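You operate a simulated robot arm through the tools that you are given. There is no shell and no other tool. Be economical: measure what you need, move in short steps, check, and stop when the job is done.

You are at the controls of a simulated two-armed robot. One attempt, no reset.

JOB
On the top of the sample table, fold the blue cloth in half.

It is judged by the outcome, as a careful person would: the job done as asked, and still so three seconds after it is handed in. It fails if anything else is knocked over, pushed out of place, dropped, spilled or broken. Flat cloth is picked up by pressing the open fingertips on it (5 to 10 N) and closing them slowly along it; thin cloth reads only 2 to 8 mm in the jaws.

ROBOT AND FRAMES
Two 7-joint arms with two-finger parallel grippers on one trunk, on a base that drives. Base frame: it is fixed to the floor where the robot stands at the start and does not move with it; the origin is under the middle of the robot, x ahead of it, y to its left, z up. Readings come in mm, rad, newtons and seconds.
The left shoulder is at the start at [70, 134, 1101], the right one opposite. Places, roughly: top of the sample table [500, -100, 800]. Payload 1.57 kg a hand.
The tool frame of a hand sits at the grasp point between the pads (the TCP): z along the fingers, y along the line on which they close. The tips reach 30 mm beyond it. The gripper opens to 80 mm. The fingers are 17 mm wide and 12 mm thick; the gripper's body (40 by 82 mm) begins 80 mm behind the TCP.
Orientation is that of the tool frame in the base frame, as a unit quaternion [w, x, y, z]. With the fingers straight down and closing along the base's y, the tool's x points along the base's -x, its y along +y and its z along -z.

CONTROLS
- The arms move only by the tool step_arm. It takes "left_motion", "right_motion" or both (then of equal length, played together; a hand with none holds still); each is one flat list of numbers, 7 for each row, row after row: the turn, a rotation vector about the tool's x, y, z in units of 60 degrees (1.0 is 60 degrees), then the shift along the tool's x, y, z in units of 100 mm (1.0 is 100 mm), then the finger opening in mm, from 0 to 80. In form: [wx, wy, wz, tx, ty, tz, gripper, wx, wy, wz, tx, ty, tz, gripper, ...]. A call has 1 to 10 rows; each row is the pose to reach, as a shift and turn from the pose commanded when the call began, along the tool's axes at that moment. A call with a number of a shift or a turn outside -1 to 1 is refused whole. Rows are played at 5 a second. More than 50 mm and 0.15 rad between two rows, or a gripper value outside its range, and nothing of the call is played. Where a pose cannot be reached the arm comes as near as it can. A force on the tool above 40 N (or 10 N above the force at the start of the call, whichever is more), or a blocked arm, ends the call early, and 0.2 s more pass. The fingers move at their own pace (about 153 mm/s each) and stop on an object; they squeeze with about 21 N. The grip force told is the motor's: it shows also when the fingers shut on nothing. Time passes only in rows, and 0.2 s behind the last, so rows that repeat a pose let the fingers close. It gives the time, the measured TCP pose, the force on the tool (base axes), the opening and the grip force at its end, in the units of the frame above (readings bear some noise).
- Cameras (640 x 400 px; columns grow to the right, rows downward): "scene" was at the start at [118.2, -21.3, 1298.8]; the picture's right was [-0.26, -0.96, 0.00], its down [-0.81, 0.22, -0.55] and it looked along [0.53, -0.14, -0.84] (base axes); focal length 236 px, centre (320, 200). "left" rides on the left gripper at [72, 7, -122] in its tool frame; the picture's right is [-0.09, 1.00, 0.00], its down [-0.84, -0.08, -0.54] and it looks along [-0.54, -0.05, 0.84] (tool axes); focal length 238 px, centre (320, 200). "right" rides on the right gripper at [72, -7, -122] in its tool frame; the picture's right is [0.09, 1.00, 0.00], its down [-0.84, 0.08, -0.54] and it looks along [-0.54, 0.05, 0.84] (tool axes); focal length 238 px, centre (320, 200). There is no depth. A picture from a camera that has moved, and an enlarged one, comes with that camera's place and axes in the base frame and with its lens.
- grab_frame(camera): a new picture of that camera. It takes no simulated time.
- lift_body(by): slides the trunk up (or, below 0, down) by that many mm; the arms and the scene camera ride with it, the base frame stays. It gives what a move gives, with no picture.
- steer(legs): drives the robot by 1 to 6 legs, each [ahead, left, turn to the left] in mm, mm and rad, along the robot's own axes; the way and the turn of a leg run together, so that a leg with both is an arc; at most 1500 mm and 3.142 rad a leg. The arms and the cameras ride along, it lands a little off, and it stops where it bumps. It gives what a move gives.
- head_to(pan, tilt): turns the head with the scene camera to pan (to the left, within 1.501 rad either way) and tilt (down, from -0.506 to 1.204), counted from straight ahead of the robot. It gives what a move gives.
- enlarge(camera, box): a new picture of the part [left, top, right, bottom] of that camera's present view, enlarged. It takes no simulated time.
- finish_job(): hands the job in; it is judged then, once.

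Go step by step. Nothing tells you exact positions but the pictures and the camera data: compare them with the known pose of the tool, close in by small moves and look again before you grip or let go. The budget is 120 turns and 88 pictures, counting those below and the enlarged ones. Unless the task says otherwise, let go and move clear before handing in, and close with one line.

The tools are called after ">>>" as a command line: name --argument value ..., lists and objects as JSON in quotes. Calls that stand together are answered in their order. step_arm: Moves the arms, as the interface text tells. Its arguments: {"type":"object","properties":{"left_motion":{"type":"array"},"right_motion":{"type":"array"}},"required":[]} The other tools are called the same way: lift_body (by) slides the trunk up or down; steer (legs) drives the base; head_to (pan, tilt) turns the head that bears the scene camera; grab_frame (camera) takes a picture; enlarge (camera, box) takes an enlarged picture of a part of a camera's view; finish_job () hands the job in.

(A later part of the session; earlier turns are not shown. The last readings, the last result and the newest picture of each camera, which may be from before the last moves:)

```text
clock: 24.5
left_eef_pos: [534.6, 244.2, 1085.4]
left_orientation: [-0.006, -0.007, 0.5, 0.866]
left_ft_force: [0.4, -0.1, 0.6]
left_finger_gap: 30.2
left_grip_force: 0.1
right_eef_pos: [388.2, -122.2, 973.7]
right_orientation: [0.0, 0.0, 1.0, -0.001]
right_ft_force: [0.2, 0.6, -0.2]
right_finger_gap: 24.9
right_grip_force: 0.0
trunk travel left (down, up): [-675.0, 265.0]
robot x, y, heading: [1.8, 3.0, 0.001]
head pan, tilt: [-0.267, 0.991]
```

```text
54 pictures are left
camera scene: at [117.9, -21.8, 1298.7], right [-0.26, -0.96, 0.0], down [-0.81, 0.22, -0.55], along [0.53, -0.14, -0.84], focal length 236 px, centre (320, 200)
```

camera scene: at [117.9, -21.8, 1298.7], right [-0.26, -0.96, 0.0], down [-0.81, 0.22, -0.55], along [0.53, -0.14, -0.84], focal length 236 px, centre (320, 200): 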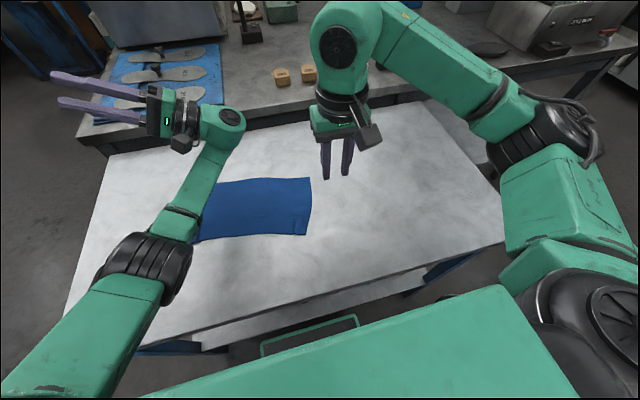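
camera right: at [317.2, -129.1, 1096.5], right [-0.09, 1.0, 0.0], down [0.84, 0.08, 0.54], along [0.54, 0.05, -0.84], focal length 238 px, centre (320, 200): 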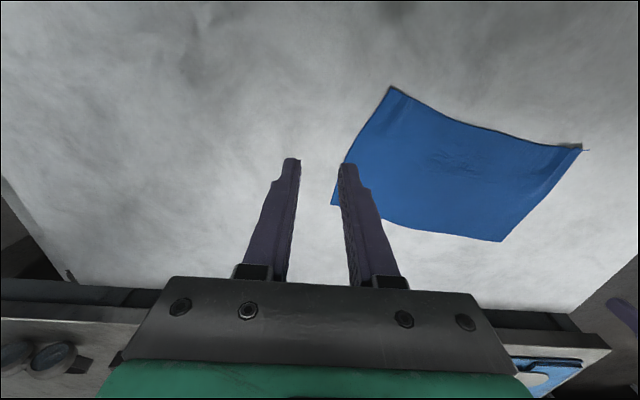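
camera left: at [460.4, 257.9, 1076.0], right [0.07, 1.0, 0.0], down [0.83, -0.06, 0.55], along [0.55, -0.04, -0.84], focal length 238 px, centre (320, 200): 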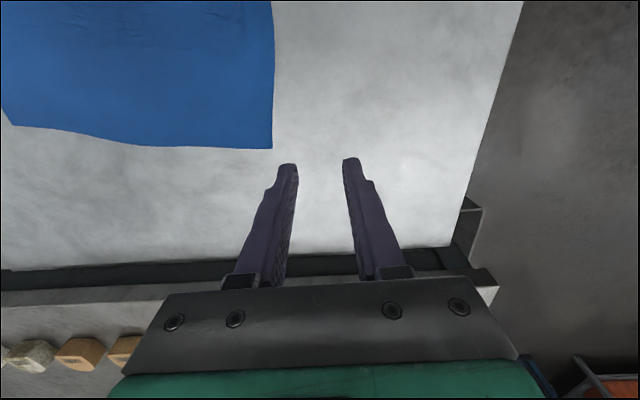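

>>> step_arm --left_motion '[0.125, 0, 0, 0, -0.14, -0.15, 30, 0.25, 0, 0, 0, -0.29, -0.3, 30, 0.375, 0, 0, 0, -0.44, -0.45, 30, 0.5, 0, 0, 0, -0.58, -0.6, 30]'

>>> grab_frame --camera "scene"

```text
clock: 25.5
left_eef_pos: [534.5, 222.1, 1003.3]
left_orientation: [-0.005, -0.009, 0.708, 0.706]
left_ft_force: [0.0, -0.4, -0.3]
left_finger_gap: 30.0
left_grip_force: 0.0
right_eef_pos: [388.7, -123.8, 974.7]
right_orientation: [0.0, 0.0, 1.0, -0.002]
right_ft_force: [-0.7, -0.5, -0.1]
right_finger_gap: 25.0
right_grip_force: 0.1
trunk travel left (down, up): [-675.0, 265.0]
robot x, y, heading: [2.0, 0.9, 0.0]
head pan, tilt: [-0.267, 0.991]
```

```text
53 pictures are left
camera scene: at [118.0, -21.8, 1298.8], right [-0.26, -0.96, 0.0], down [-0.81, 0.22, -0.55], along [0.53, -0.14, -0.84], focal length 236 px, centre (320, 200)
```

scene: 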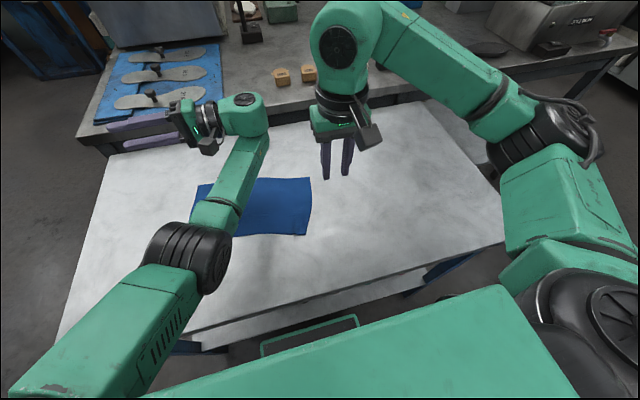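

The elbow drifts back in when I unroll along the same path. I will try another route: sweep the fingers from outward to forward, then down.

>>> step_arm --left_motion '[0, -0.125, 0, -0.01, 0, -0.05, 30, 0, -0.25, 0, -0.03, 0, -0.1, 30, 0, -0.375, 0, -0.05, 0, -0.15, 30, 0, -0.5, 0, -0.07, 0, -0.2, 30, 0, -0.625, 0, -0.09, 0, -0.25, 30, 0, -0.75, 0, -0.1, 0, -0.3, 30]'

>>> grab_frame --camera "scene"

```text
clock: 26.9
left_eef_pos: [545.5, 191.2, 1002.6]
left_orientation: [0.267, 0.263, 0.656, 0.655]
left_ft_force: [-0.4, -0.7, 0.9]
left_finger_gap: 30.1
left_grip_force: 0.0
right_eef_pos: [388.2, -121.9, 973.6]
right_orientation: [0.0, 0.0, 1.0, -0.002]
right_ft_force: [0.0, 0.5, 0.2]
right_finger_gap: 25.2
right_grip_force: 0.1
trunk travel left (down, up): [-675.0, 265.0]
robot x, y, heading: [1.0, -0.2, -0.005]
head pan, tilt: [-0.267, 0.991]
```

```text
52 pictures are left
camera scene: at [117.5, -20.8, 1298.8], right [-0.26, -0.96, 0.0], down [-0.81, 0.22, -0.55], along [0.53, -0.14, -0.84], focal length 236 px, centre (320, 200)
```

scene: 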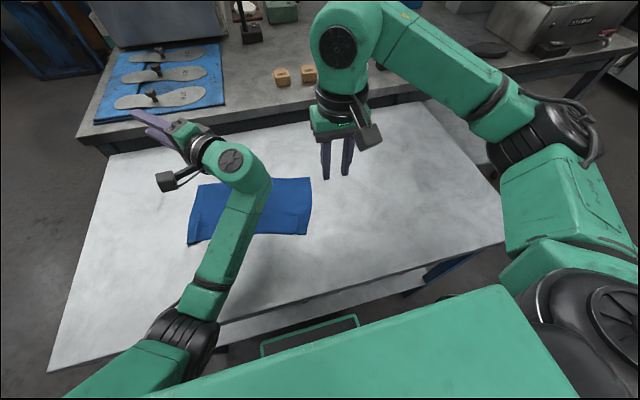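

>>> step_arm --left_motion '[0, -0.125, 0, -0.02, 0, -0.03, 30, 0, -0.25, 0, -0.04, 0, -0.06, 30, 0, -0.375, 0, -0.06, 0, -0.09, 30, 0, -0.5, 0, -0.08, 0, -0.12, 30, 0, -0.625, 0, -0.1, 0, -0.14, 30, 0, -0.75, 0, -0.12, 0, -0.16, 30]'

>>> grab_frame --camera "scene"

```text
clock: 28.3
left_eef_pos: [543.7, 172.4, 1001.6]
left_orientation: [0.499, 0.493, 0.503, 0.505]
left_ft_force: [-0.1, 0.5, -0.8]
left_finger_gap: 30.2
left_grip_force: 0.1
right_eef_pos: [388.3, -122.3, 974.6]
right_orientation: [0.0, 0.0, 1.0, -0.001]
right_ft_force: [0.2, 0.6, 0.3]
right_finger_gap: 25.1
right_grip_force: 0.1
trunk travel left (down, up): [-675.0, 265.0]
robot x, y, heading: [-2.5, 3.1, -0.0]
head pan, tilt: [-0.267, 0.991]
```

```text
51 pictures are left
camera scene: at [117.9, -20.3, 1298.8], right [-0.26, -0.96, 0.0], down [-0.81, 0.22, -0.55], along [0.53, -0.15, -0.84], focal length 236 px, centre (320, 200)
```

scene: 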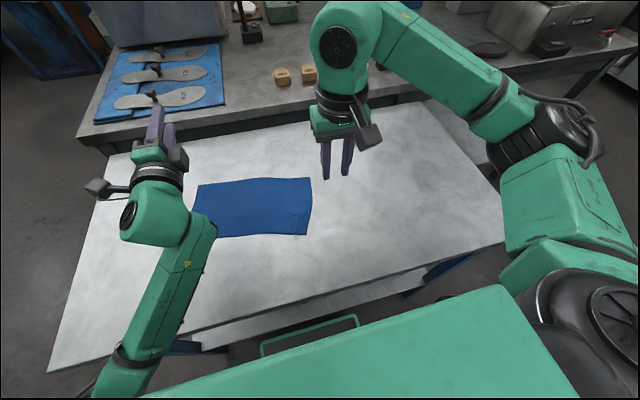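

This works: the fingers point forward and the elbow is coming outward. Next I will pitch the fingers down.

>>> step_arm --left_motion '[0.125, 0, 0, 0, -0.05, 0, 30, 0.25, 0, 0, 0, -0.1, 0, 30, 0.375, 0, 0, 0, -0.2, 0, 30, 0.5, 0, 0, 0, -0.3, 0, 30, 0.625, 0, 0, 0, -0.3, 0, 30, 0.75, 0, 0, 0, -0.3, 0, 30]'

>>> grab_frame --camera "scene"

```text
clock: 29.7
left_eef_pos: [543.7, 171.8, 972.2]
left_orientation: [0.271, 0.646, 0.659, 0.274]
left_ft_force: [-1.1, -0.6, 1.2]
left_finger_gap: 29.8
left_grip_force: 0.0
right_eef_pos: [389.2, -122.8, 973.8]
right_orientation: [0.0, 0.001, 1.0, -0.001]
right_ft_force: [-1.1, 0.5, -0.1]
right_finger_gap: 25.0
right_grip_force: 0.1
trunk travel left (down, up): [-675.0, 265.0]
robot x, y, heading: [2.0, -2.6, 0.003]
head pan, tilt: [-0.267, 0.991]
```

```text
50 pictures are left
camera scene: at [118.7, -21.5, 1298.7], right [-0.26, -0.96, 0.0], down [-0.81, 0.22, -0.55], along [0.53, -0.14, -0.84], focal length 236 px, centre (320, 200)
```

scene: 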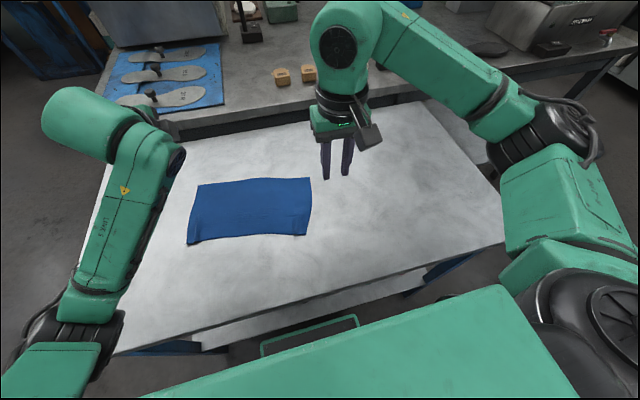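

Good, the elbow keeps moving out. I will finish pitching the fingers down.

>>> step_arm --left_motion '[0.125, 0, 0, 0, 0, 0, 30, 0.25, 0, 0, 0, 0, 0, 30, 0.375, 0, 0, 0, 0, 0, 30, 0.5, 0, 0, 0, 0, 0, 30, 0.625, 0, 0, 0, 0, 0, 30, 0.75, 0, 0, 0, 0, 0, 30]'

>>> grab_frame --camera "scene"

```text
clock: 31.1
left_eef_pos: [543.3, 171.8, 973.2]
left_orientation: [0.002, 0.7, 0.714, 0.001]
left_ft_force: [0.5, -1.1, 0.5]
left_finger_gap: 30.0
left_grip_force: 0.0
right_eef_pos: [389.6, -123.3, 972.7]
right_orientation: [0.0, -0.001, 1.0, -0.002]
right_ft_force: [0.3, -1.7, -0.2]
right_finger_gap: 25.0
right_grip_force: 0.1
trunk travel left (down, up): [-675.0, 265.0]
robot x, y, heading: [-0.9, -0.3, 0.003]
head pan, tilt: [-0.267, 0.991]
```

```text
49 pictures are left
camera scene: at [118.7, -21.6, 1298.7], right [-0.26, -0.96, 0.0], down [-0.81, 0.22, -0.55], along [0.53, -0.14, -0.84], focal length 236 px, centre (320, 200)
```

scene: 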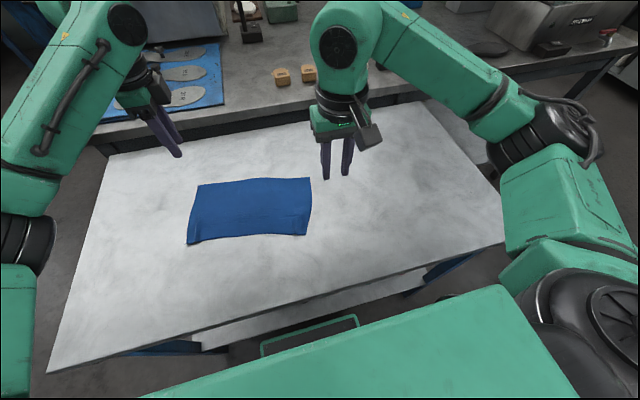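

The left arm is back in its good elbow-out pose. The cloth lies flat, turned about 10°, with corners at about (562,190), (509,-95), (349,-49) and (397,212). I will yaw the left hand back and bring both hands over the near corners with vertical fingers.

>>> step_arm --left_motion '[0, 0, -0.124, 0.03, -0.12, 0, 30, 0, 0, -0.248, 0.06, -0.24, 0, 30, 0, 0, -0.372, 0.1, -0.36, 0, 30, 0, 0, -0.496, 0.14, -0.48, 0, 30, 0, 0, -0.62, 0.18, -0.6, 0, 30, 0, 0, -0.744, 0.22, -0.72, 0, 30, 0, 0, -0.868, 0.25, -0.85, 0, 30, 0, 0, -0.99, 0.28, -0.98, 0, 30]' --right_motion '[0, 0, 0.03, 0, 0.05, 0, 25, 0, 0, 0.06, 0, 0.1, 0, 25, 0, 0, 0.09, 0, 0.15, 0, 25, 0, 0, 0.12, 0, 0.2, 0, 25, 0, 0, 0.15, 0.0, 0.25, 0, 25, 0, 0, 0.18, 0.05, 0.3, 0, 25, 0, 0, 0.18, 0.1, 0.35, 0.1, 25, 0, 0, 0.18, 0.15, 0.38, 0.2, 25]'

>>> grab_frame --camera "scene"

>>> grab_frame --camera "left"

>>> grab_frame --camera "right"

```text
clock: 32.9
left_eef_pos: [445.2, 196.9, 973.1]
left_orientation: [0.004, 0.255, 0.967, -0.001]
left_ft_force: [-0.3, 0.2, -1.0]
left_finger_gap: 30.0
left_grip_force: 0.0
right_eef_pos: [373.7, -83.6, 952.9]
right_orientation: [0.002, 0.095, 0.995, -0.002]
right_ft_force: [-0.5, 0.1, -0.5]
right_finger_gap: 24.9
right_grip_force: 0.0
trunk travel left (down, up): [-675.0, 265.0]
robot x, y, heading: [-1.2, -0.2, 0.001]
head pan, tilt: [-0.267, 0.991]
```

```text
48 pictures are left
camera scene: at [117.5, -21.0, 1298.8], right [-0.26, -0.96, 0.0], down [-0.81, 0.22, -0.55], along [0.53, -0.14, -0.84], focal length 236 px, centre (320, 200)
```

scene: 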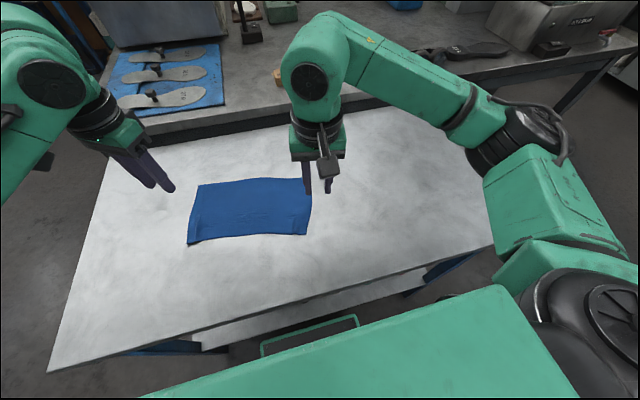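

```text
47 pictures are left
camera left: at [385.3, 238.9, 1094.8], right [0.57, 0.82, 0.0], down [0.69, -0.48, 0.55], along [0.45, -0.31, -0.84], focal length 238 px, centre (320, 200)
```

left: 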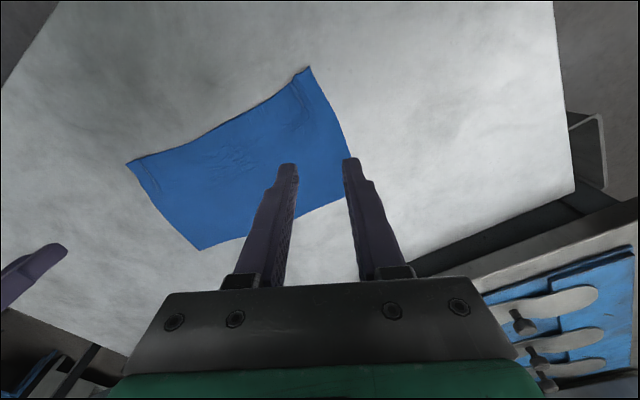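

```text
46 pictures are left
camera right: at [302.5, -76.7, 1075.1], right [0.1, 1.0, 0.0], down [0.84, -0.08, 0.54], along [0.54, -0.06, -0.84], focal length 238 px, centre (320, 200)
```

right: 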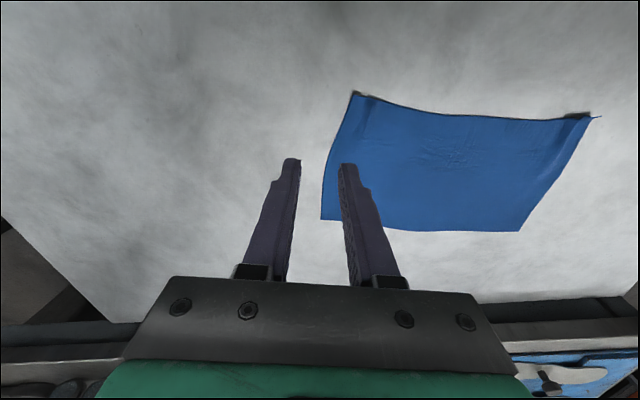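

Both near corners are confirmed at (346,-46) and (398,220). I will move each hand about 25 mm in along the near edge, with only half the finger width over the cloth.

>>> step_arm --left_motion '[0, 0, -0.1, 0.1, -0.07, 0.2, 30, 0, 0, -0.2, 0.2, -0.13, 0.45, 28, 0, 0, -0.3, 0.3, -0.2, 0.7, 25, 0, 0, -0.317, 0.403, -0.263, 0.95, 25]' --right_motion '[0, 0, 0, 0.07, 0.14, 0.18, 25, 0, 0, 0, 0.15, 0.28, 0.36, 25, 0, 0, 0, 0.22, 0.42, 0.55, 25, 0, 0, 0, 0.3, 0.56, 0.75, 25]'

>>> grab_frame --camera "left"

>>> grab_frame --camera "right"

```text
clock: 33.9
left_eef_pos: [398.2, 195.3, 873.7]
left_orientation: [0.003, 0.09, 0.996, -0.002]
left_ft_force: [-0.1, 0.4, 0.0]
left_finger_gap: 25.0
left_grip_force: 0.1
right_eef_pos: [355.5, -25.0, 876.6]
right_orientation: [0.002, 0.094, 0.996, -0.002]
right_ft_force: [1.1, -0.3, 0.0]
right_finger_gap: 25.2
right_grip_force: 0.1
trunk travel left (down, up): [-675.0, 265.0]
robot x, y, heading: [-3.1, -1.1, -0.002]
head pan, tilt: [-0.267, 0.991]
```

```text
45 pictures are left
camera left: at [327.8, 215.6, 996.8], right [0.27, 0.96, 0.0], down [0.81, -0.23, 0.55], along [0.53, -0.15, -0.84], focal length 238 px, centre (320, 200)
```

left: 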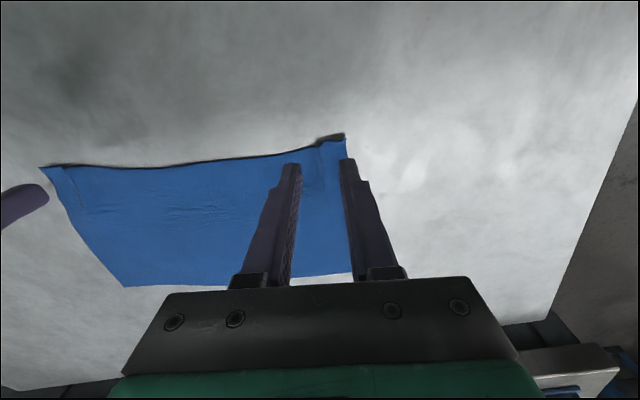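

```text
44 pictures are left
camera right: at [283.8, -15.9, 999.5], right [0.1, 1.0, 0.0], down [0.84, -0.08, 0.54], along [0.54, -0.06, -0.84], focal length 238 px, centre (320, 200)
```

right: 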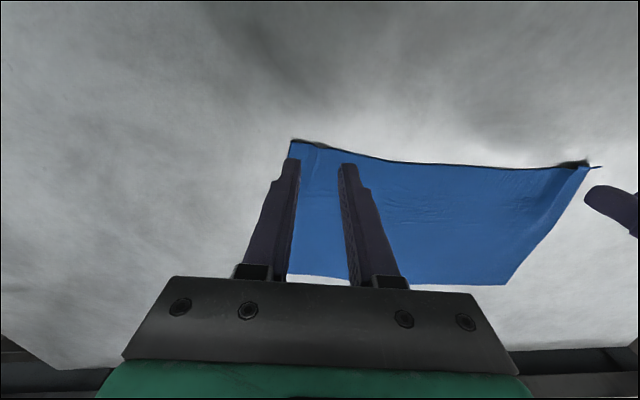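

Alignment is good. I will shift both hands slightly inward and lower them to contact.

>>> step_arm --left_motion '[0, 0, 0, -0.02, -0.05, 0.2, 25, 0, 0, 0, -0.02, -0.05, 0.36, 25, 0, 0, 0, -0.02, -0.05, 0.4, 25, 0, 0, 0, -0.02, -0.05, 0.42, 25]' --right_motion '[0, 0, 0, -0.06, 0.06, 0.2, 25, 0, 0, 0, -0.06, 0.06, 0.39, 25, 0, 0, 0, -0.06, 0.06, 0.43, 25, 0, 0, 0, -0.06, 0.06, 0.455, 25]'

>>> grab_frame --camera "left"

>>> grab_frame --camera "right"

```text
clock: 34.9
left_eef_pos: [399.5, 188.5, 833.8]
left_orientation: [0.003, 0.092, 0.996, -0.001]
left_ft_force: [0.3, -0.9, -0.2]
left_finger_gap: 25.0
left_grip_force: 0.0
right_eef_pos: [363.3, -20.8, 832.7]
right_orientation: [-0.001, 0.094, 0.996, -0.002]
right_ft_force: [0.7, -0.5, 0.6]
right_finger_gap: 25.3
right_grip_force: 0.0
trunk travel left (down, up): [-675.0, 265.0]
robot x, y, heading: [-5.7, 5.0, 0.003]
head pan, tilt: [-0.267, 0.991]
```

```text
43 pictures are left
camera left: at [329.4, 208.5, 956.8], right [0.27, 0.96, 0.0], down [0.81, -0.23, 0.55], along [0.53, -0.15, -0.84], focal length 238 px, centre (320, 200)
```

left: 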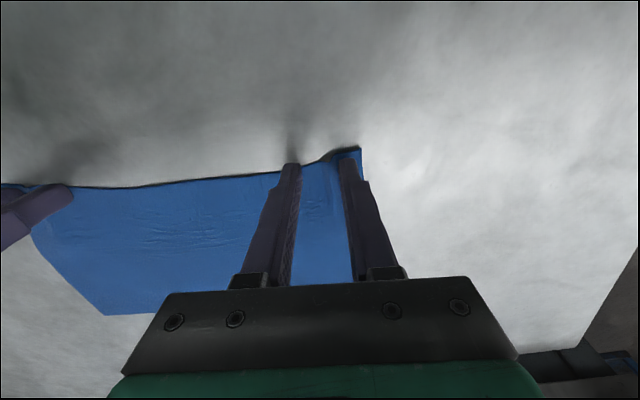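

```text
42 pictures are left
camera right: at [291.0, -12.7, 954.5], right [0.1, 1.0, 0.0], down [0.84, -0.08, 0.54], along [0.54, -0.06, -0.84], focal length 238 px, centre (320, 200)
```

right: 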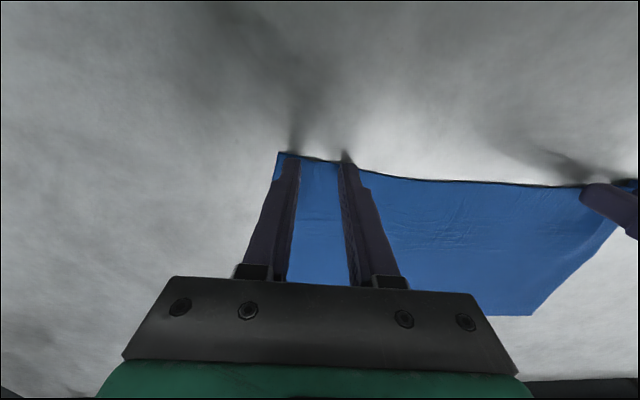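

The inner fingers sit right at the edge, so I will move both 4 mm inward and press lightly.

>>> step_arm --left_motion '[0, 0, 0, -0.04, 0, 0, 25, 0, 0, 0, -0.04, 0, 0.02, 25, 0, 0, 0, -0.04, 0, 0.03, 25]' --right_motion '[0, 0, 0, -0.04, 0, 0, 25, 0, 0, 0, -0.04, 0, 0.015, 25, 0, 0, 0, -0.04, 0, 0.02, 25]'

```text
clock: 35.7
left_eef_pos: [403.4, 187.8, 832.2]
left_orientation: [0.003, 0.092, 0.996, -0.001]
left_ft_force: [0.0, -0.5, 2.1]
left_finger_gap: 24.8
left_grip_force: 0.1
right_eef_pos: [365.8, -20.8, 831.3]
right_orientation: [0.002, 0.095, 0.995, -0.002]
right_ft_force: [2.3, -0.5, 10.1]
right_finger_gap: 25.2
right_grip_force: 0.1
trunk travel left (down, up): [-675.0, 265.0]
robot x, y, heading: [-0.0, -2.9, -0.0]
head pan, tilt: [-0.267, 0.991]
```

>>> step_arm --left_motion '[0, 0, 0, 0, 0, 0.012, 25, 0, 0, 0, 0, -0.01, 0.012, 21, 0, 0, 0, 0, -0.02, 0.012, 17, 0, 0, 0, 0, -0.03, 0.012, 13, 0, 0, 0, 0, -0.04, 0.012, 9, 0, 0, 0, 0, -0.05, 0.012, 6, 0, 0, 0, 0, -0.06, 0.012, 3, 0, 0, 0, 0, -0.06, 0.012, 0, 0, 0, 0, 0, -0.06, 0.012, 0]' --right_motion '[0, 0, 0, 0, 0, 0, 25, 0, 0, 0, 0, 0.01, 0, 21, 0, 0, 0, 0, 0.02, 0, 17, 0, 0, 0, 0, 0.03, 0, 13, 0, 0, 0, 0, 0.04, 0, 9, 0, 0, 0, 0, 0.05, 0, 6, 0, 0, 0, 0, 0.06, 0, 3, 0, 0, 0, 0, 0.06, 0, 0, 0, 0, 0, 0, 0.06, 0, 0]'

>>> grab_frame --camera "left"

>>> grab_frame --camera "right"

```text
clock: 37.7
left_eef_pos: [401.5, 182.8, 832.7]
left_orientation: [0.004, 0.091, 0.996, -0.001]
left_ft_force: [-0.6, 0.1, 1.2]
left_finger_gap: 2.2
left_grip_force: 20.1
right_eef_pos: [366.2, -15.4, 831.1]
right_orientation: [0.002, 0.094, 0.996, -0.001]
right_ft_force: [-0.6, -1.5, 19.1]
right_finger_gap: 2.2
right_grip_force: 21.0
trunk travel left (down, up): [-675.0, 265.0]
robot x, y, heading: [0.4, 3.8, 0.002]
head pan, tilt: [-0.267, 0.991]
```

```text
41 pictures are left
camera left: at [330.3, 202.2, 953.8], right [0.27, 0.96, 0.0], down [0.8, -0.23, 0.55], along [0.53, -0.15, -0.84], focal length 238 px, centre (320, 200)
```

left: 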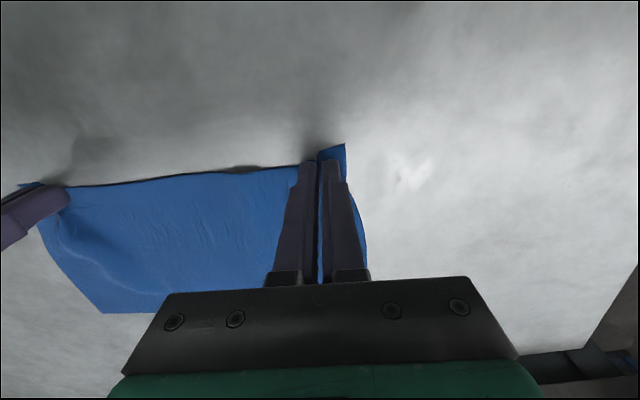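

```text
40 pictures are left
camera right: at [293.8, -7.5, 953.7], right [0.1, 1.0, 0.0], down [0.83, -0.08, 0.54], along [0.54, -0.05, -0.84], focal length 238 px, centre (320, 200)
```

right: 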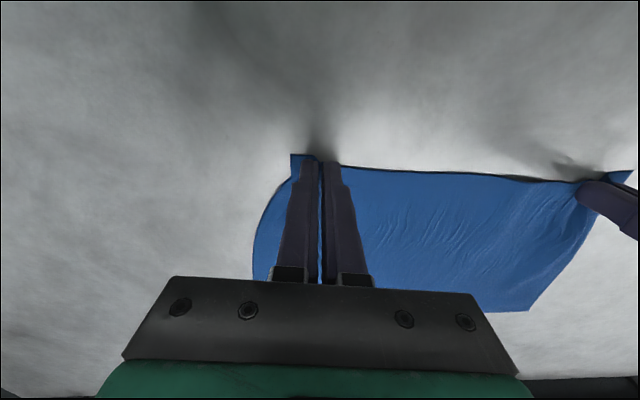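

Both hands hold the edge at about 2 mm. I will start the fold: up and forward along an arc to the halfway point, tilting the fingers back slightly.

>>> step_arm --left_motion '[0, 0, 0, -0.027, 0, -0.18, 0, 0, 0.02, 0, -0.104, 0.006, -0.35, 0, 0, 0.05, 0, -0.228, 0.013, -0.495, 0, 0, 0.08, 0, -0.39, 0.023, -0.606, 0, 0, 0.1, 0, -0.578, 0.034, -0.676, 0, 0, 0.125, 0, -0.78, 0.046, -0.7, 0]' --right_motion '[0, 0, 0, -0.027, 0, -0.18, 0, 0, 0.02, 0, -0.104, -0.015, -0.35, 0, 0, 0.05, 0, -0.228, -0.034, -0.495, 0, 0, 0.08, 0, -0.39, -0.058, -0.606, 0, 0, 0.1, 0, -0.578, -0.085, -0.676, 0, 0, 0.125, 0, -0.78, -0.115, -0.7, 0]'

>>> grab_frame --camera "scene"

>>> grab_frame --camera "right"

```text
clock: 39.1
left_eef_pos: [480.3, 173.7, 900.7]
left_orientation: [-0.063, 0.092, 0.994, 0.006]
left_ft_force: [-0.1, -2.6, -0.3]
left_finger_gap: 2.2
left_grip_force: 20.6
right_eef_pos: [442.5, -40.4, 899.0]
right_orientation: [-0.066, 0.094, 0.993, 0.006]
right_ft_force: [0.5, 3.0, -0.3]
right_finger_gap: 2.0
right_grip_force: 21.3
trunk travel left (down, up): [-675.0, 265.0]
robot x, y, heading: [-0.0, 0.8, 0.001]
head pan, tilt: [-0.267, 0.991]
```

```text
39 pictures are left
camera scene: at [119.8, -21.8, 1298.5], right [-0.26, -0.96, 0.0], down [-0.81, 0.22, -0.55], along [0.53, -0.14, -0.84], focal length 236 px, centre (320, 200)
```

scene: 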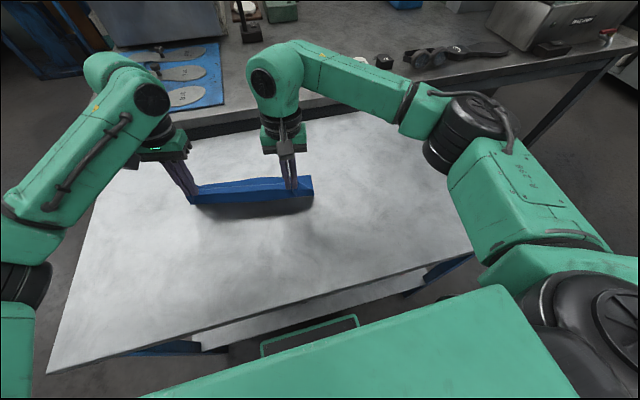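

```text
38 pictures are left
camera right: at [387.6, -36.3, 1030.8], right [0.1, 1.0, 0.01], down [0.9, -0.09, 0.43], along [0.43, -0.03, -0.9], focal length 238 px, centre (320, 200)
```

right: 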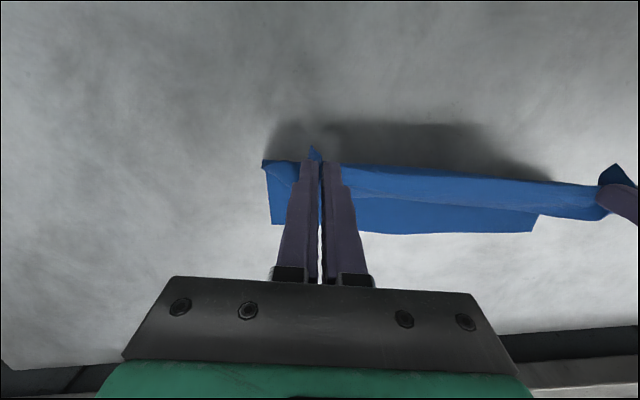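

The cloth stands up nicely with the far edge nearly in place. I will finish the arc over to the far edge and lower down.

>>> step_arm --left_motion '[0, 0.02, 0, -0.211, -0.014, -0.005, 0, 0, 0.04, 0, -0.414, -0.027, 0.032, 0, 0, 0.065, 0, -0.594, -0.039, 0.111, 0, 0, 0.09, 0, -0.739, -0.048, 0.225, 0, 0, 0.11, 0, -0.84, -0.053, 0.368, 0, 0, 0.125, 0, -0.889, -0.055, 0.528, 0]' --right_motion '[0, 0.02, 0, -0.221, -0.006, -0.007, 0, 0, 0.04, 0, -0.432, -0.011, 0.03, 0, 0, 0.065, 0, -0.619, -0.016, 0.108, 0, 0, 0.09, 0, -0.771, -0.019, 0.221, 0, 0, 0.11, 0, -0.874, -0.021, 0.363, 0, 0, 0.125, 0, -0.926, -0.022, 0.524, 0]'

>>> grab_frame --camera "scene"

>>> grab_frame --camera "right"

>>> grab_frame --camera "left"

```text
clock: 40.5
left_eef_pos: [559.6, 153.8, 836.7]
left_orientation: [-0.128, 0.091, 0.988, 0.012]
left_ft_force: [-1.2, -1.4, 0.1]
left_finger_gap: 2.5
left_grip_force: 20.9
right_eef_pos: [525.7, -59.4, 835.7]
right_orientation: [-0.13, 0.093, 0.987, 0.01]
right_ft_force: [-0.3, 1.2, 0.4]
right_finger_gap: 2.4
right_grip_force: 20.9
trunk travel left (down, up): [-675.0, 265.0]
robot x, y, heading: [0.4, -1.2, -0.005]
head pan, tilt: [-0.267, 0.991]
```

```text
37 pictures are left
camera scene: at [118.7, -21.7, 1298.7], right [-0.26, -0.96, 0.0], down [-0.81, 0.22, -0.55], along [0.53, -0.14, -0.84], focal length 236 px, centre (320, 200)
```

scene: 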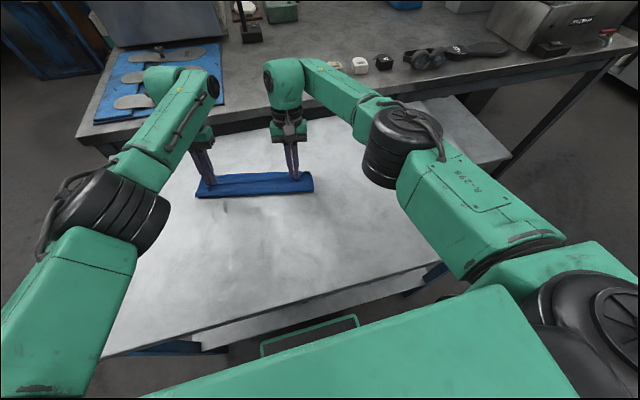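

```text
36 pictures are left
camera right: at [487.8, -57.3, 973.5], right [0.1, 0.99, 0.02], down [0.95, -0.1, 0.31], along [0.31, -0.01, -0.95], focal length 238 px, centre (320, 200)
```

right: 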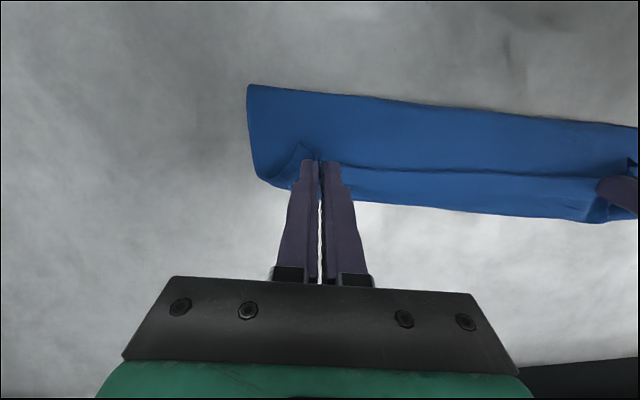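

```text
35 pictures are left
camera left: at [521.7, 167.5, 973.9], right [0.27, 0.96, -0.02], down [0.92, -0.25, 0.31], along [0.29, -0.11, -0.95], focal length 238 px, centre (320, 200)
```

left: 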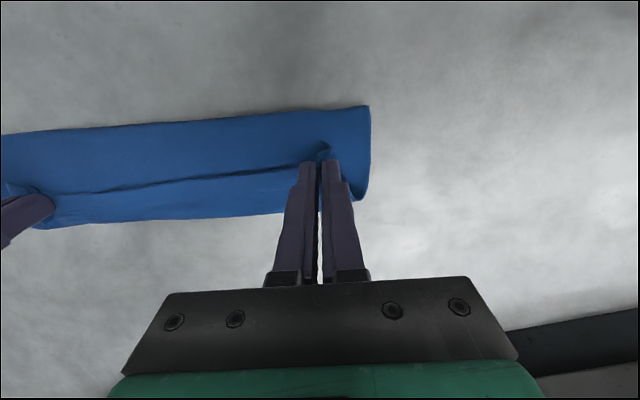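

The fold is nearly complete. There is a line between the two hands, so I will zoom in to see whether the top edge is curled or short.

>>> enlarge --camera "right" --box '[230, 70, 640, 240]'

>>> enlarge --camera "left" --box '[200, 90, 400, 230]'

```text
1.56 times, centred on (435, 155) of right
camera zoom: at [487.8, -57.3, 973.5], right [0.1, 0.99, 0.02], down [0.95, -0.1, 0.31], along [0.31, -0.01, -0.95], focal length 372 px, centre (140, 270)
```

zoom: 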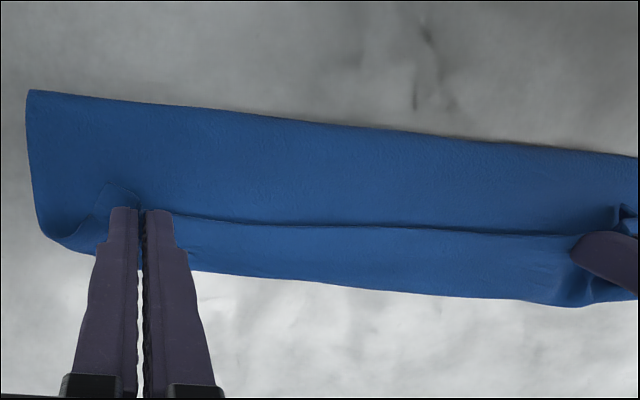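

```text
2.86 times, centred on (300, 160) of left
camera zoom: at [521.7, 167.5, 973.9], right [0.27, 0.96, -0.02], down [0.92, -0.25, 0.31], along [0.29, -0.11, -0.95], focal length 681 px, centre (377, 314)
```

zoom: 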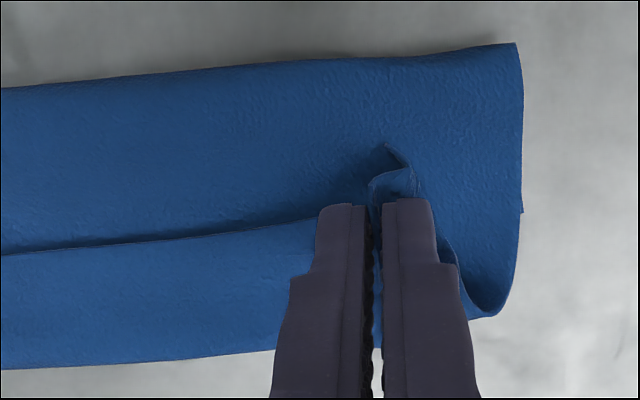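

The top edge flap (about 25 mm) is turned back toward the robot by the jaws. I will lift slightly and carry the edge forward so the flap leans outward before I release it.

>>> step_arm --left_motion '[0, 0, 0, 0.03, 0, -0.13, 0, 0, 0, 0, 0.06, 0, -0.25, 0, 0, -0.03, 0, -0.05, 0, -0.28, 0, 0, -0.06, 0, -0.16, 0, -0.3, 0, 0, -0.1, 0, -0.27, 0, -0.31, 0, 0, -0.125, 0, -0.36, 0, -0.31, 0]' --right_motion '[0, 0, 0, 0.03, 0, -0.13, 0, 0, 0, 0, 0.06, 0, -0.25, 0, 0, -0.03, 0, -0.05, 0, -0.28, 0, 0, -0.06, 0, -0.16, 0, -0.3, 0, 0, -0.1, 0, -0.27, 0, -0.31, 0, 0, -0.125, 0, -0.36, 0, -0.31, 0]'

>>> grab_frame --camera "right"

>>> grab_frame --camera "left"

>>> enlarge --camera "scene" --box '[160, 120, 340, 230]'

```text
clock: 41.9
left_eef_pos: [585.0, 149.4, 861.0]
left_orientation: [-0.07, 0.091, 0.993, 0.005]
left_ft_force: [0.7, -1.4, 0.3]
left_finger_gap: 2.4
left_grip_force: 21.4
left hand out of reach, approached as far as the arm can: row 3, 4, 5, 6
right_eef_pos: [565.8, -64.1, 855.1]
right_orientation: [-0.064, 0.093, 0.994, 0.004]
right_ft_force: [0.2, 1.7, -0.5]
right_finger_gap: 2.1
right_grip_force: 20.8
trunk travel left (down, up): [-675.0, 265.0]
robot x, y, heading: [-0.3, 1.2, -0.001]
head pan, tilt: [-0.267, 0.991]
```

```text
32 pictures are left
camera right: at [509.9, -60.0, 987.5], right [0.1, 1.0, 0.01], down [0.9, -0.09, 0.43], along [0.43, -0.03, -0.9], focal length 238 px, centre (320, 200)
```

right: 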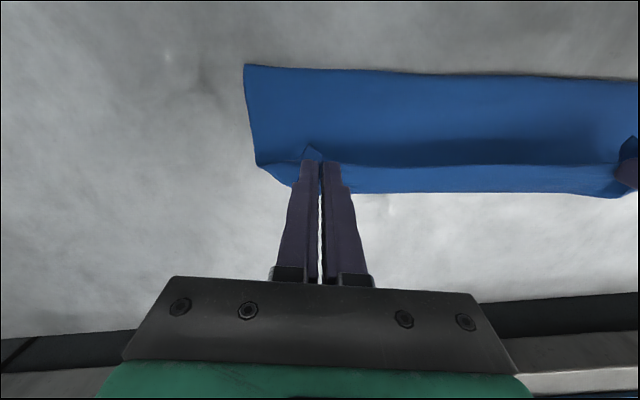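

```text
31 pictures are left
camera left: at [532.9, 165.8, 993.2], right [0.27, 0.96, -0.02], down [0.88, -0.24, 0.42], along [0.4, -0.13, -0.91], focal length 238 px, centre (320, 200)
```

left: 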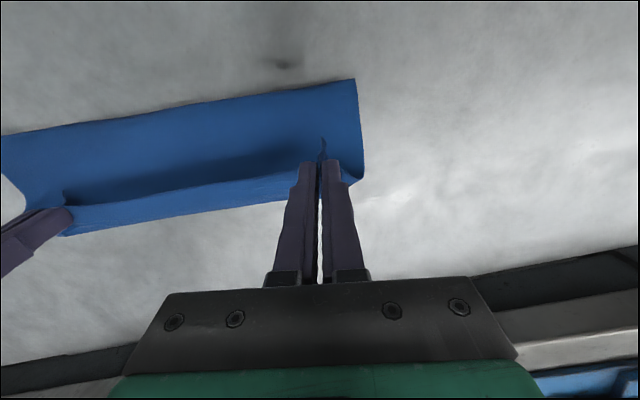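

```text
3.56 times, centred on (250, 175) of scene
camera zoom: at [118.7, -19.6, 1298.7], right [-0.26, -0.96, 0.0], down [-0.81, 0.22, -0.55], along [0.53, -0.15, -0.84], focal length 838 px, centre (569, 289)
```

zoom: 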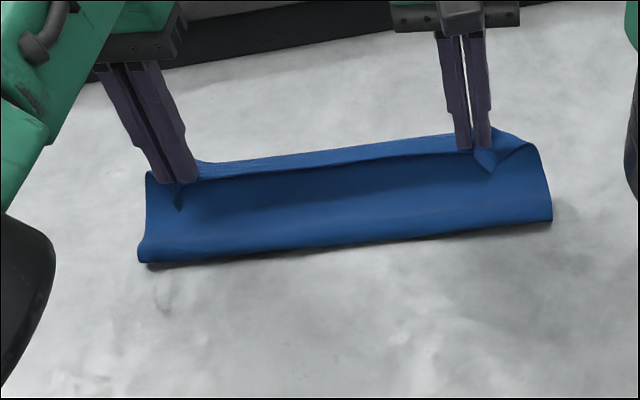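

The flap now stands upright at the far edge. I will release it gently by opening the fingers and see how it falls.

>>> step_arm --left_motion '[0, 0, 0, 0, 0, 0, 15, 0, 0, 0, 0, 0, 0, 30, 0, 0, 0, 0, 0, 0, 30, 0, 0, 0, 0, 0, -0.3, 30, 0, 0, 0, 0, 0, -0.7, 30]' --right_motion '[0, 0, 0, 0, 0, 0, 15, 0, 0, 0, 0, 0, 0, 30, 0, 0, 0, 0, 0, 0, 30, 0, 0, 0, 0, 0, -0.3, 30, 0, 0, 0, 0, 0, -0.7, 30]'

>>> grab_frame --camera "right"

>>> enlarge --camera "scene" --box '[160, 120, 340, 230]'

```text
clock: 43.1
left_eef_pos: [587.7, 145.0, 933.4]
left_orientation: [-0.06, 0.091, 0.994, 0.003]
left_ft_force: [-1.0, -0.1, 0.3]
left_finger_gap: 30.1
left_grip_force: 0.1
left hand out of reach, approached as far as the arm can: row 5
right_eef_pos: [554.3, -76.3, 924.5]
right_orientation: [-0.064, 0.095, 0.993, 0.005]
right_ft_force: [-0.8, -0.6, 0.3]
right_finger_gap: 30.1
right_grip_force: 0.1
right hand out of reach, approached as far as the arm can: row 4, 5
trunk travel left (down, up): [-675.0, 265.0]
robot x, y, heading: [-0.9, -3.8, -0.001]
head pan, tilt: [-0.267, 0.991]
```

```text
29 pictures are left
camera right: at [498.8, -71.8, 1055.6], right [0.1, 0.99, 0.01], down [0.9, -0.09, 0.43], along [0.43, -0.03, -0.9], focal length 238 px, centre (320, 200)
```

right: 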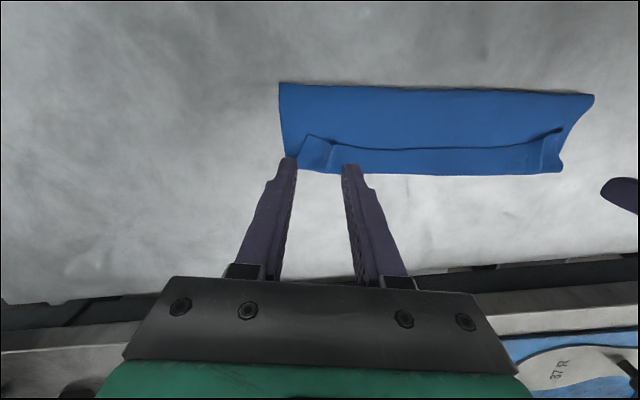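

```text
3.56 times, centred on (250, 175) of scene
camera zoom: at [115.5, -23.8, 1298.8], right [-0.26, -0.96, 0.0], down [-0.81, 0.22, -0.55], along [0.53, -0.14, -0.84], focal length 838 px, centre (569, 289)
```

zoom: 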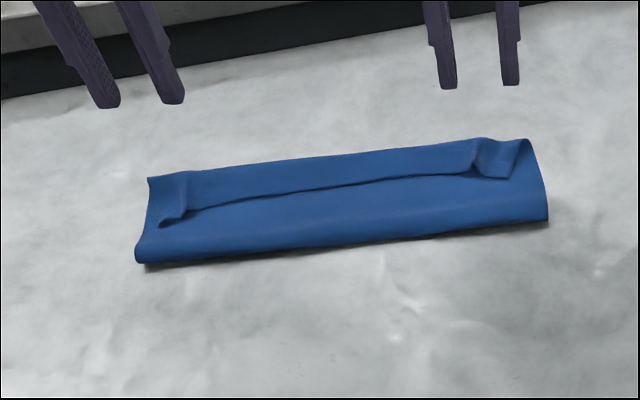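

The flap fell back toward the robot, and the fold is off-centre because the bottom slid forward. I will regrip the raised flap ridges, unfold toward the robot to a better-centred spot, and refold with a tighter arc.

>>> step_arm --left_motion '[0, -0.04, 0, 0, 0.04, 0.25, 35, 0, -0.08, 0, 0.01, 0.08, 0.5, 35, 0, -0.12, 0, 0.029, 0.13, 0.739, 35]' --right_motion '[0, -0.04, 0, -0.04, 0, 0.21, 35, 0, -0.08, 0, -0.08, -0.01, 0.42, 35, 0, -0.12, 0, -0.129, -0.02, 0.633, 35]'

>>> grab_frame --camera "right"

>>> grab_frame --camera "left"

```text
clock: 43.9
left_eef_pos: [587.8, 149.0, 913.2]
left_orientation: [-0.048, 0.092, 0.995, 0.003]
left_ft_force: [0.2, 0.8, -0.3]
left_finger_gap: 35.0
left_grip_force: 0.1
left hand out of reach, approached as far as the arm can: row 1, 2, 3
right_eef_pos: [558.4, -78.4, 858.5]
right_orientation: [-0.003, 0.095, 0.996, -0.001]
right_ft_force: [-1.2, -0.8, 0.5]
right_finger_gap: 35.0
right_grip_force: 0.1
trunk travel left (down, up): [-675.0, 265.0]
robot x, y, heading: [-0.6, -0.6, -0.003]
head pan, tilt: [-0.267, 0.991]
```

```text
27 pictures are left
camera right: at [488.2, -70.1, 981.5], right [0.1, 1.0, 0.0], down [0.84, -0.08, 0.54], along [0.53, -0.05, -0.84], focal length 238 px, centre (320, 200)
```

right: 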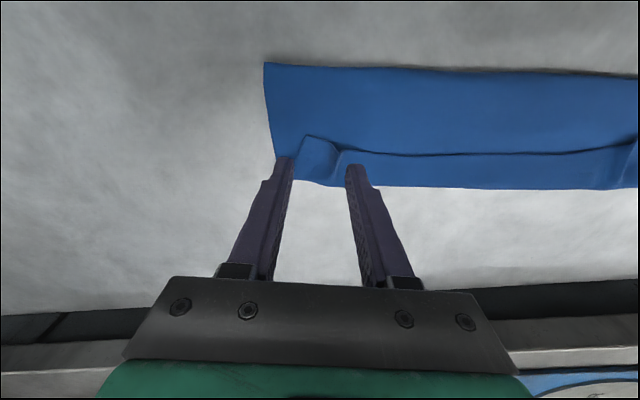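

```text
26 pictures are left
camera left: at [530.1, 166.6, 1042.6], right [0.27, 0.96, -0.01], down [0.86, -0.24, 0.46], along [0.44, -0.13, -0.89], focal length 238 px, centre (320, 200)
```

left: 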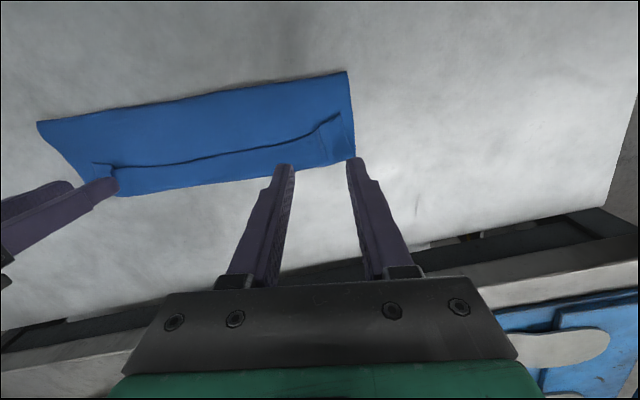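

>>> step_arm --left_motion '[0, 0, 0, 0.16, 0.06, 0.0, 35, 0, -0.04, 0, 0.14, 0.062, 0.26, 35, 0, -0.09, 0, 0.114, 0.062, 0.523, 35, 0, -0.09, 0, 0.114, 0.062, 0.523, 35]' --right_motion '[0, 0, 0, 0.05, 0.02, 0, 35, 0, 0, 0, 0.05, 0.02, 0, 35, 0, 0, 0, 0.05, 0.02, 0, 35, 0, 0, 0, 0.05, 0.02, 0, 35]'

>>> grab_frame --camera "left"

```text
clock: 44.9
left_eef_pos: [587.1, 149.5, 914.1]
left_orientation: [-0.049, 0.091, 0.995, 0.004]
left_ft_force: [0.4, 0.2, -0.5]
left_finger_gap: 35.0
left_grip_force: 0.1
left hand out of reach, approached as far as the arm can: row 1, 2, 3, 4
right_eef_pos: [553.6, -74.7, 859.7]
right_orientation: [-0.004, 0.096, 0.995, -0.002]
right_ft_force: [-0.1, 0.6, -0.1]
right_finger_gap: 34.7
right_grip_force: 0.0
trunk travel left (down, up): [-675.0, 265.0]
robot x, y, heading: [1.4, 1.6, -0.0]
head pan, tilt: [-0.267, 0.991]
```

```text
25 pictures are left
camera left: at [529.6, 166.9, 1042.8], right [0.27, 0.96, -0.01], down [0.86, -0.24, 0.46], along [0.44, -0.13, -0.89], focal length 238 px, centre (320, 200)
```

left: 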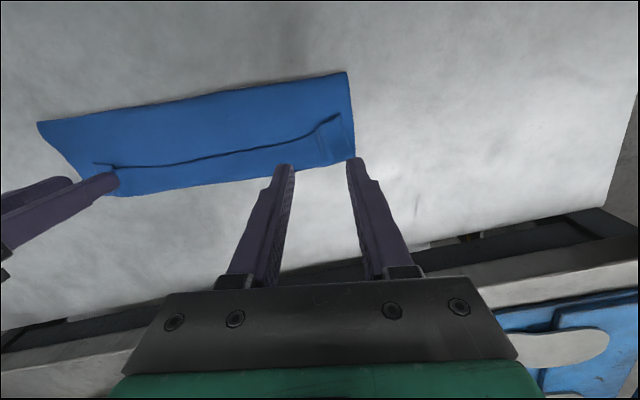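

The left hand's commanded pose has drifted past its reach and below its measured height. I will bring the command back to a reachable pose above the cloth.

>>> step_arm --left_motion '[0, 0.04, 0, 0.05, 0, -0.45, 35, 0, 0.08, 0, 0.1, 0, -0.9, 35, 0, 0.08, 0, 0.2, 0, -0.9, 35, 0, 0.08, 0, 0.3, 0, -0.9, 35, 0, 0.08, 0, 0.4, 0, -0.9, 35]'

```text
clock: 46.1
left_eef_pos: [565.0, 155.0, 1007.1]
left_orientation: [-0.09, 0.092, 0.992, 0.007]
left_ft_force: [-0.4, -0.4, 0.0]
left_finger_gap: 35.1
left_grip_force: 0.0
left hand out of reach, approached as far as the arm can: row 1, 2, 3, 5
right_eef_pos: [554.2, -74.5, 857.4]
right_orientation: [-0.003, 0.095, 0.995, -0.001]
right_ft_force: [0.4, -0.6, -0.6]
right_finger_gap: 35.3
right_grip_force: 0.0
trunk travel left (down, up): [-675.0, 265.0]
robot x, y, heading: [3.9, -2.5, 0.002]
head pan, tilt: [-0.267, 0.991]
```

>>> step_arm --left_motion '[0, 0, 0, 0.3, 0, 0.0, 35, 0, -0.05, 0, 0.35, 0, 0.2, 35, 0, -0.1, 0, 0.3, 0, 0.45, 35, 0, -0.15, 0, 0.25, 0, 0.7, 35, 0, -0.17, 0, 0.2, 0, 0.98, 35]'

>>> grab_frame --camera "scene"

```text
clock: 47.3
left_eef_pos: [529.4, 164.6, 912.4]
left_orientation: [-0.003, 0.09, 0.996, -0.003]
left_ft_force: [0.8, 0.2, -0.3]
left_finger_gap: 35.3
left_grip_force: 0.1
left hand out of reach, approached as far as the arm can: row 1, 2
right_eef_pos: [556.7, -72.4, 857.8]
right_orientation: [-0.002, 0.095, 0.995, -0.003]
right_ft_force: [0.4, 0.5, 0.0]
right_finger_gap: 35.0
right_grip_force: 0.0
trunk travel left (down, up): [-675.0, 265.0]
robot x, y, heading: [2.2, -0.6, 0.001]
head pan, tilt: [-0.267, 0.991]
```

```text
24 pictures are left
camera scene: at [120.1, -18.2, 1298.6], right [-0.26, -0.96, 0.0], down [-0.81, 0.22, -0.55], along [0.53, -0.15, -0.84], focal length 236 px, centre (320, 200)
```

scene: 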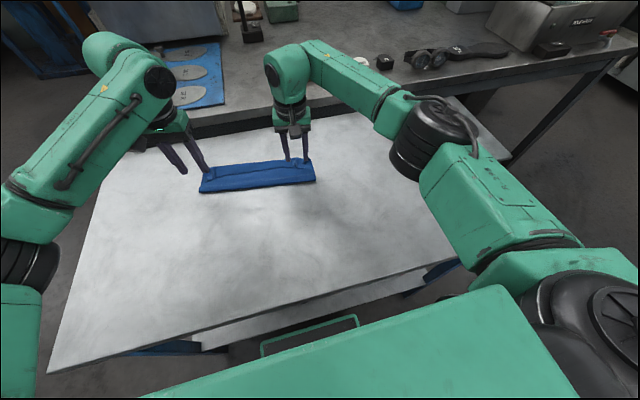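

The left arm is free again. I will lower it, then move it forward over the left flap ridge.

>>> step_arm --left_motion '[0, 0, 0, 0, 0, 0.25, 35, 0, 0, 0, -0.1, 0.01, 0.5, 35, 0, 0, 0, -0.25, 0.02, 0.5, 35, 0, 0, 0, -0.42, 0.04, 0.5, 35]'

>>> grab_frame --camera "left"

```text
clock: 48.3
left_eef_pos: [568.2, 157.8, 864.3]
left_orientation: [-0.002, 0.091, 0.996, -0.001]
left_ft_force: [1.4, 0.0, -0.2]
left_finger_gap: 34.7
left_grip_force: 0.1
right_eef_pos: [555.4, -74.7, 859.3]
right_orientation: [-0.003, 0.095, 0.995, -0.001]
right_ft_force: [0.3, -0.1, 0.4]
right_finger_gap: 34.8
right_grip_force: 0.1
trunk travel left (down, up): [-675.0, 265.0]
robot x, y, heading: [-0.7, 1.7, -0.008]
head pan, tilt: [-0.267, 0.991]
```

```text
23 pictures are left
camera left: at [499.2, 177.1, 986.5], right [0.27, 0.96, 0.0], down [0.81, -0.23, 0.54], along [0.52, -0.15, -0.84], focal length 238 px, centre (320, 200)
```

left: 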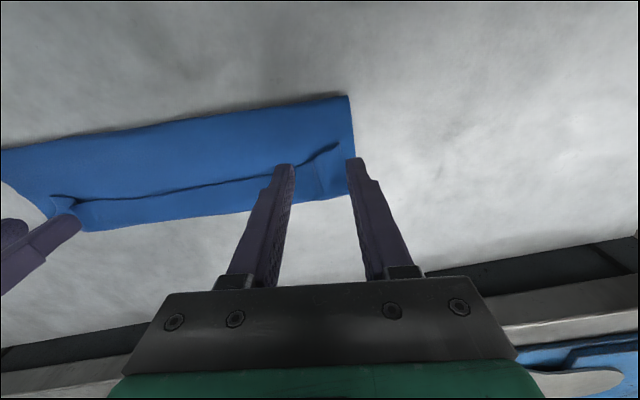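

Both hands now straddle the flap ridges. I will lower gently to touch only the flap.

>>> step_arm --left_motion '[0, 0, 0, 0, 0, 0.15, 30, 0, 0, 0, 0, 0, 0.25, 30, 0, 0, 0, 0, 0, 0.285, 30]' --right_motion '[0, 0, 0, 0, 0, 0.1, 30, 0, 0, 0, 0, 0, 0.2, 30, 0, 0, 0, 0, 0, 0.235, 30]'

```text
clock: 49.1
left_eef_pos: [568.4, 158.6, 836.3]
left_orientation: [-0.002, 0.092, 0.996, -0.001]
left_ft_force: [-0.1, 0.9, 0.3]
left_finger_gap: 29.8
left_grip_force: 0.1
right_eef_pos: [554.5, -74.7, 836.6]
right_orientation: [-0.003, 0.094, 0.996, -0.002]
right_ft_force: [-0.4, -0.1, 0.0]
right_finger_gap: 30.3
right_grip_force: 0.0
trunk travel left (down, up): [-675.0, 265.0]
robot x, y, heading: [-1.4, 1.6, 0.001]
head pan, tilt: [-0.267, 0.991]
```

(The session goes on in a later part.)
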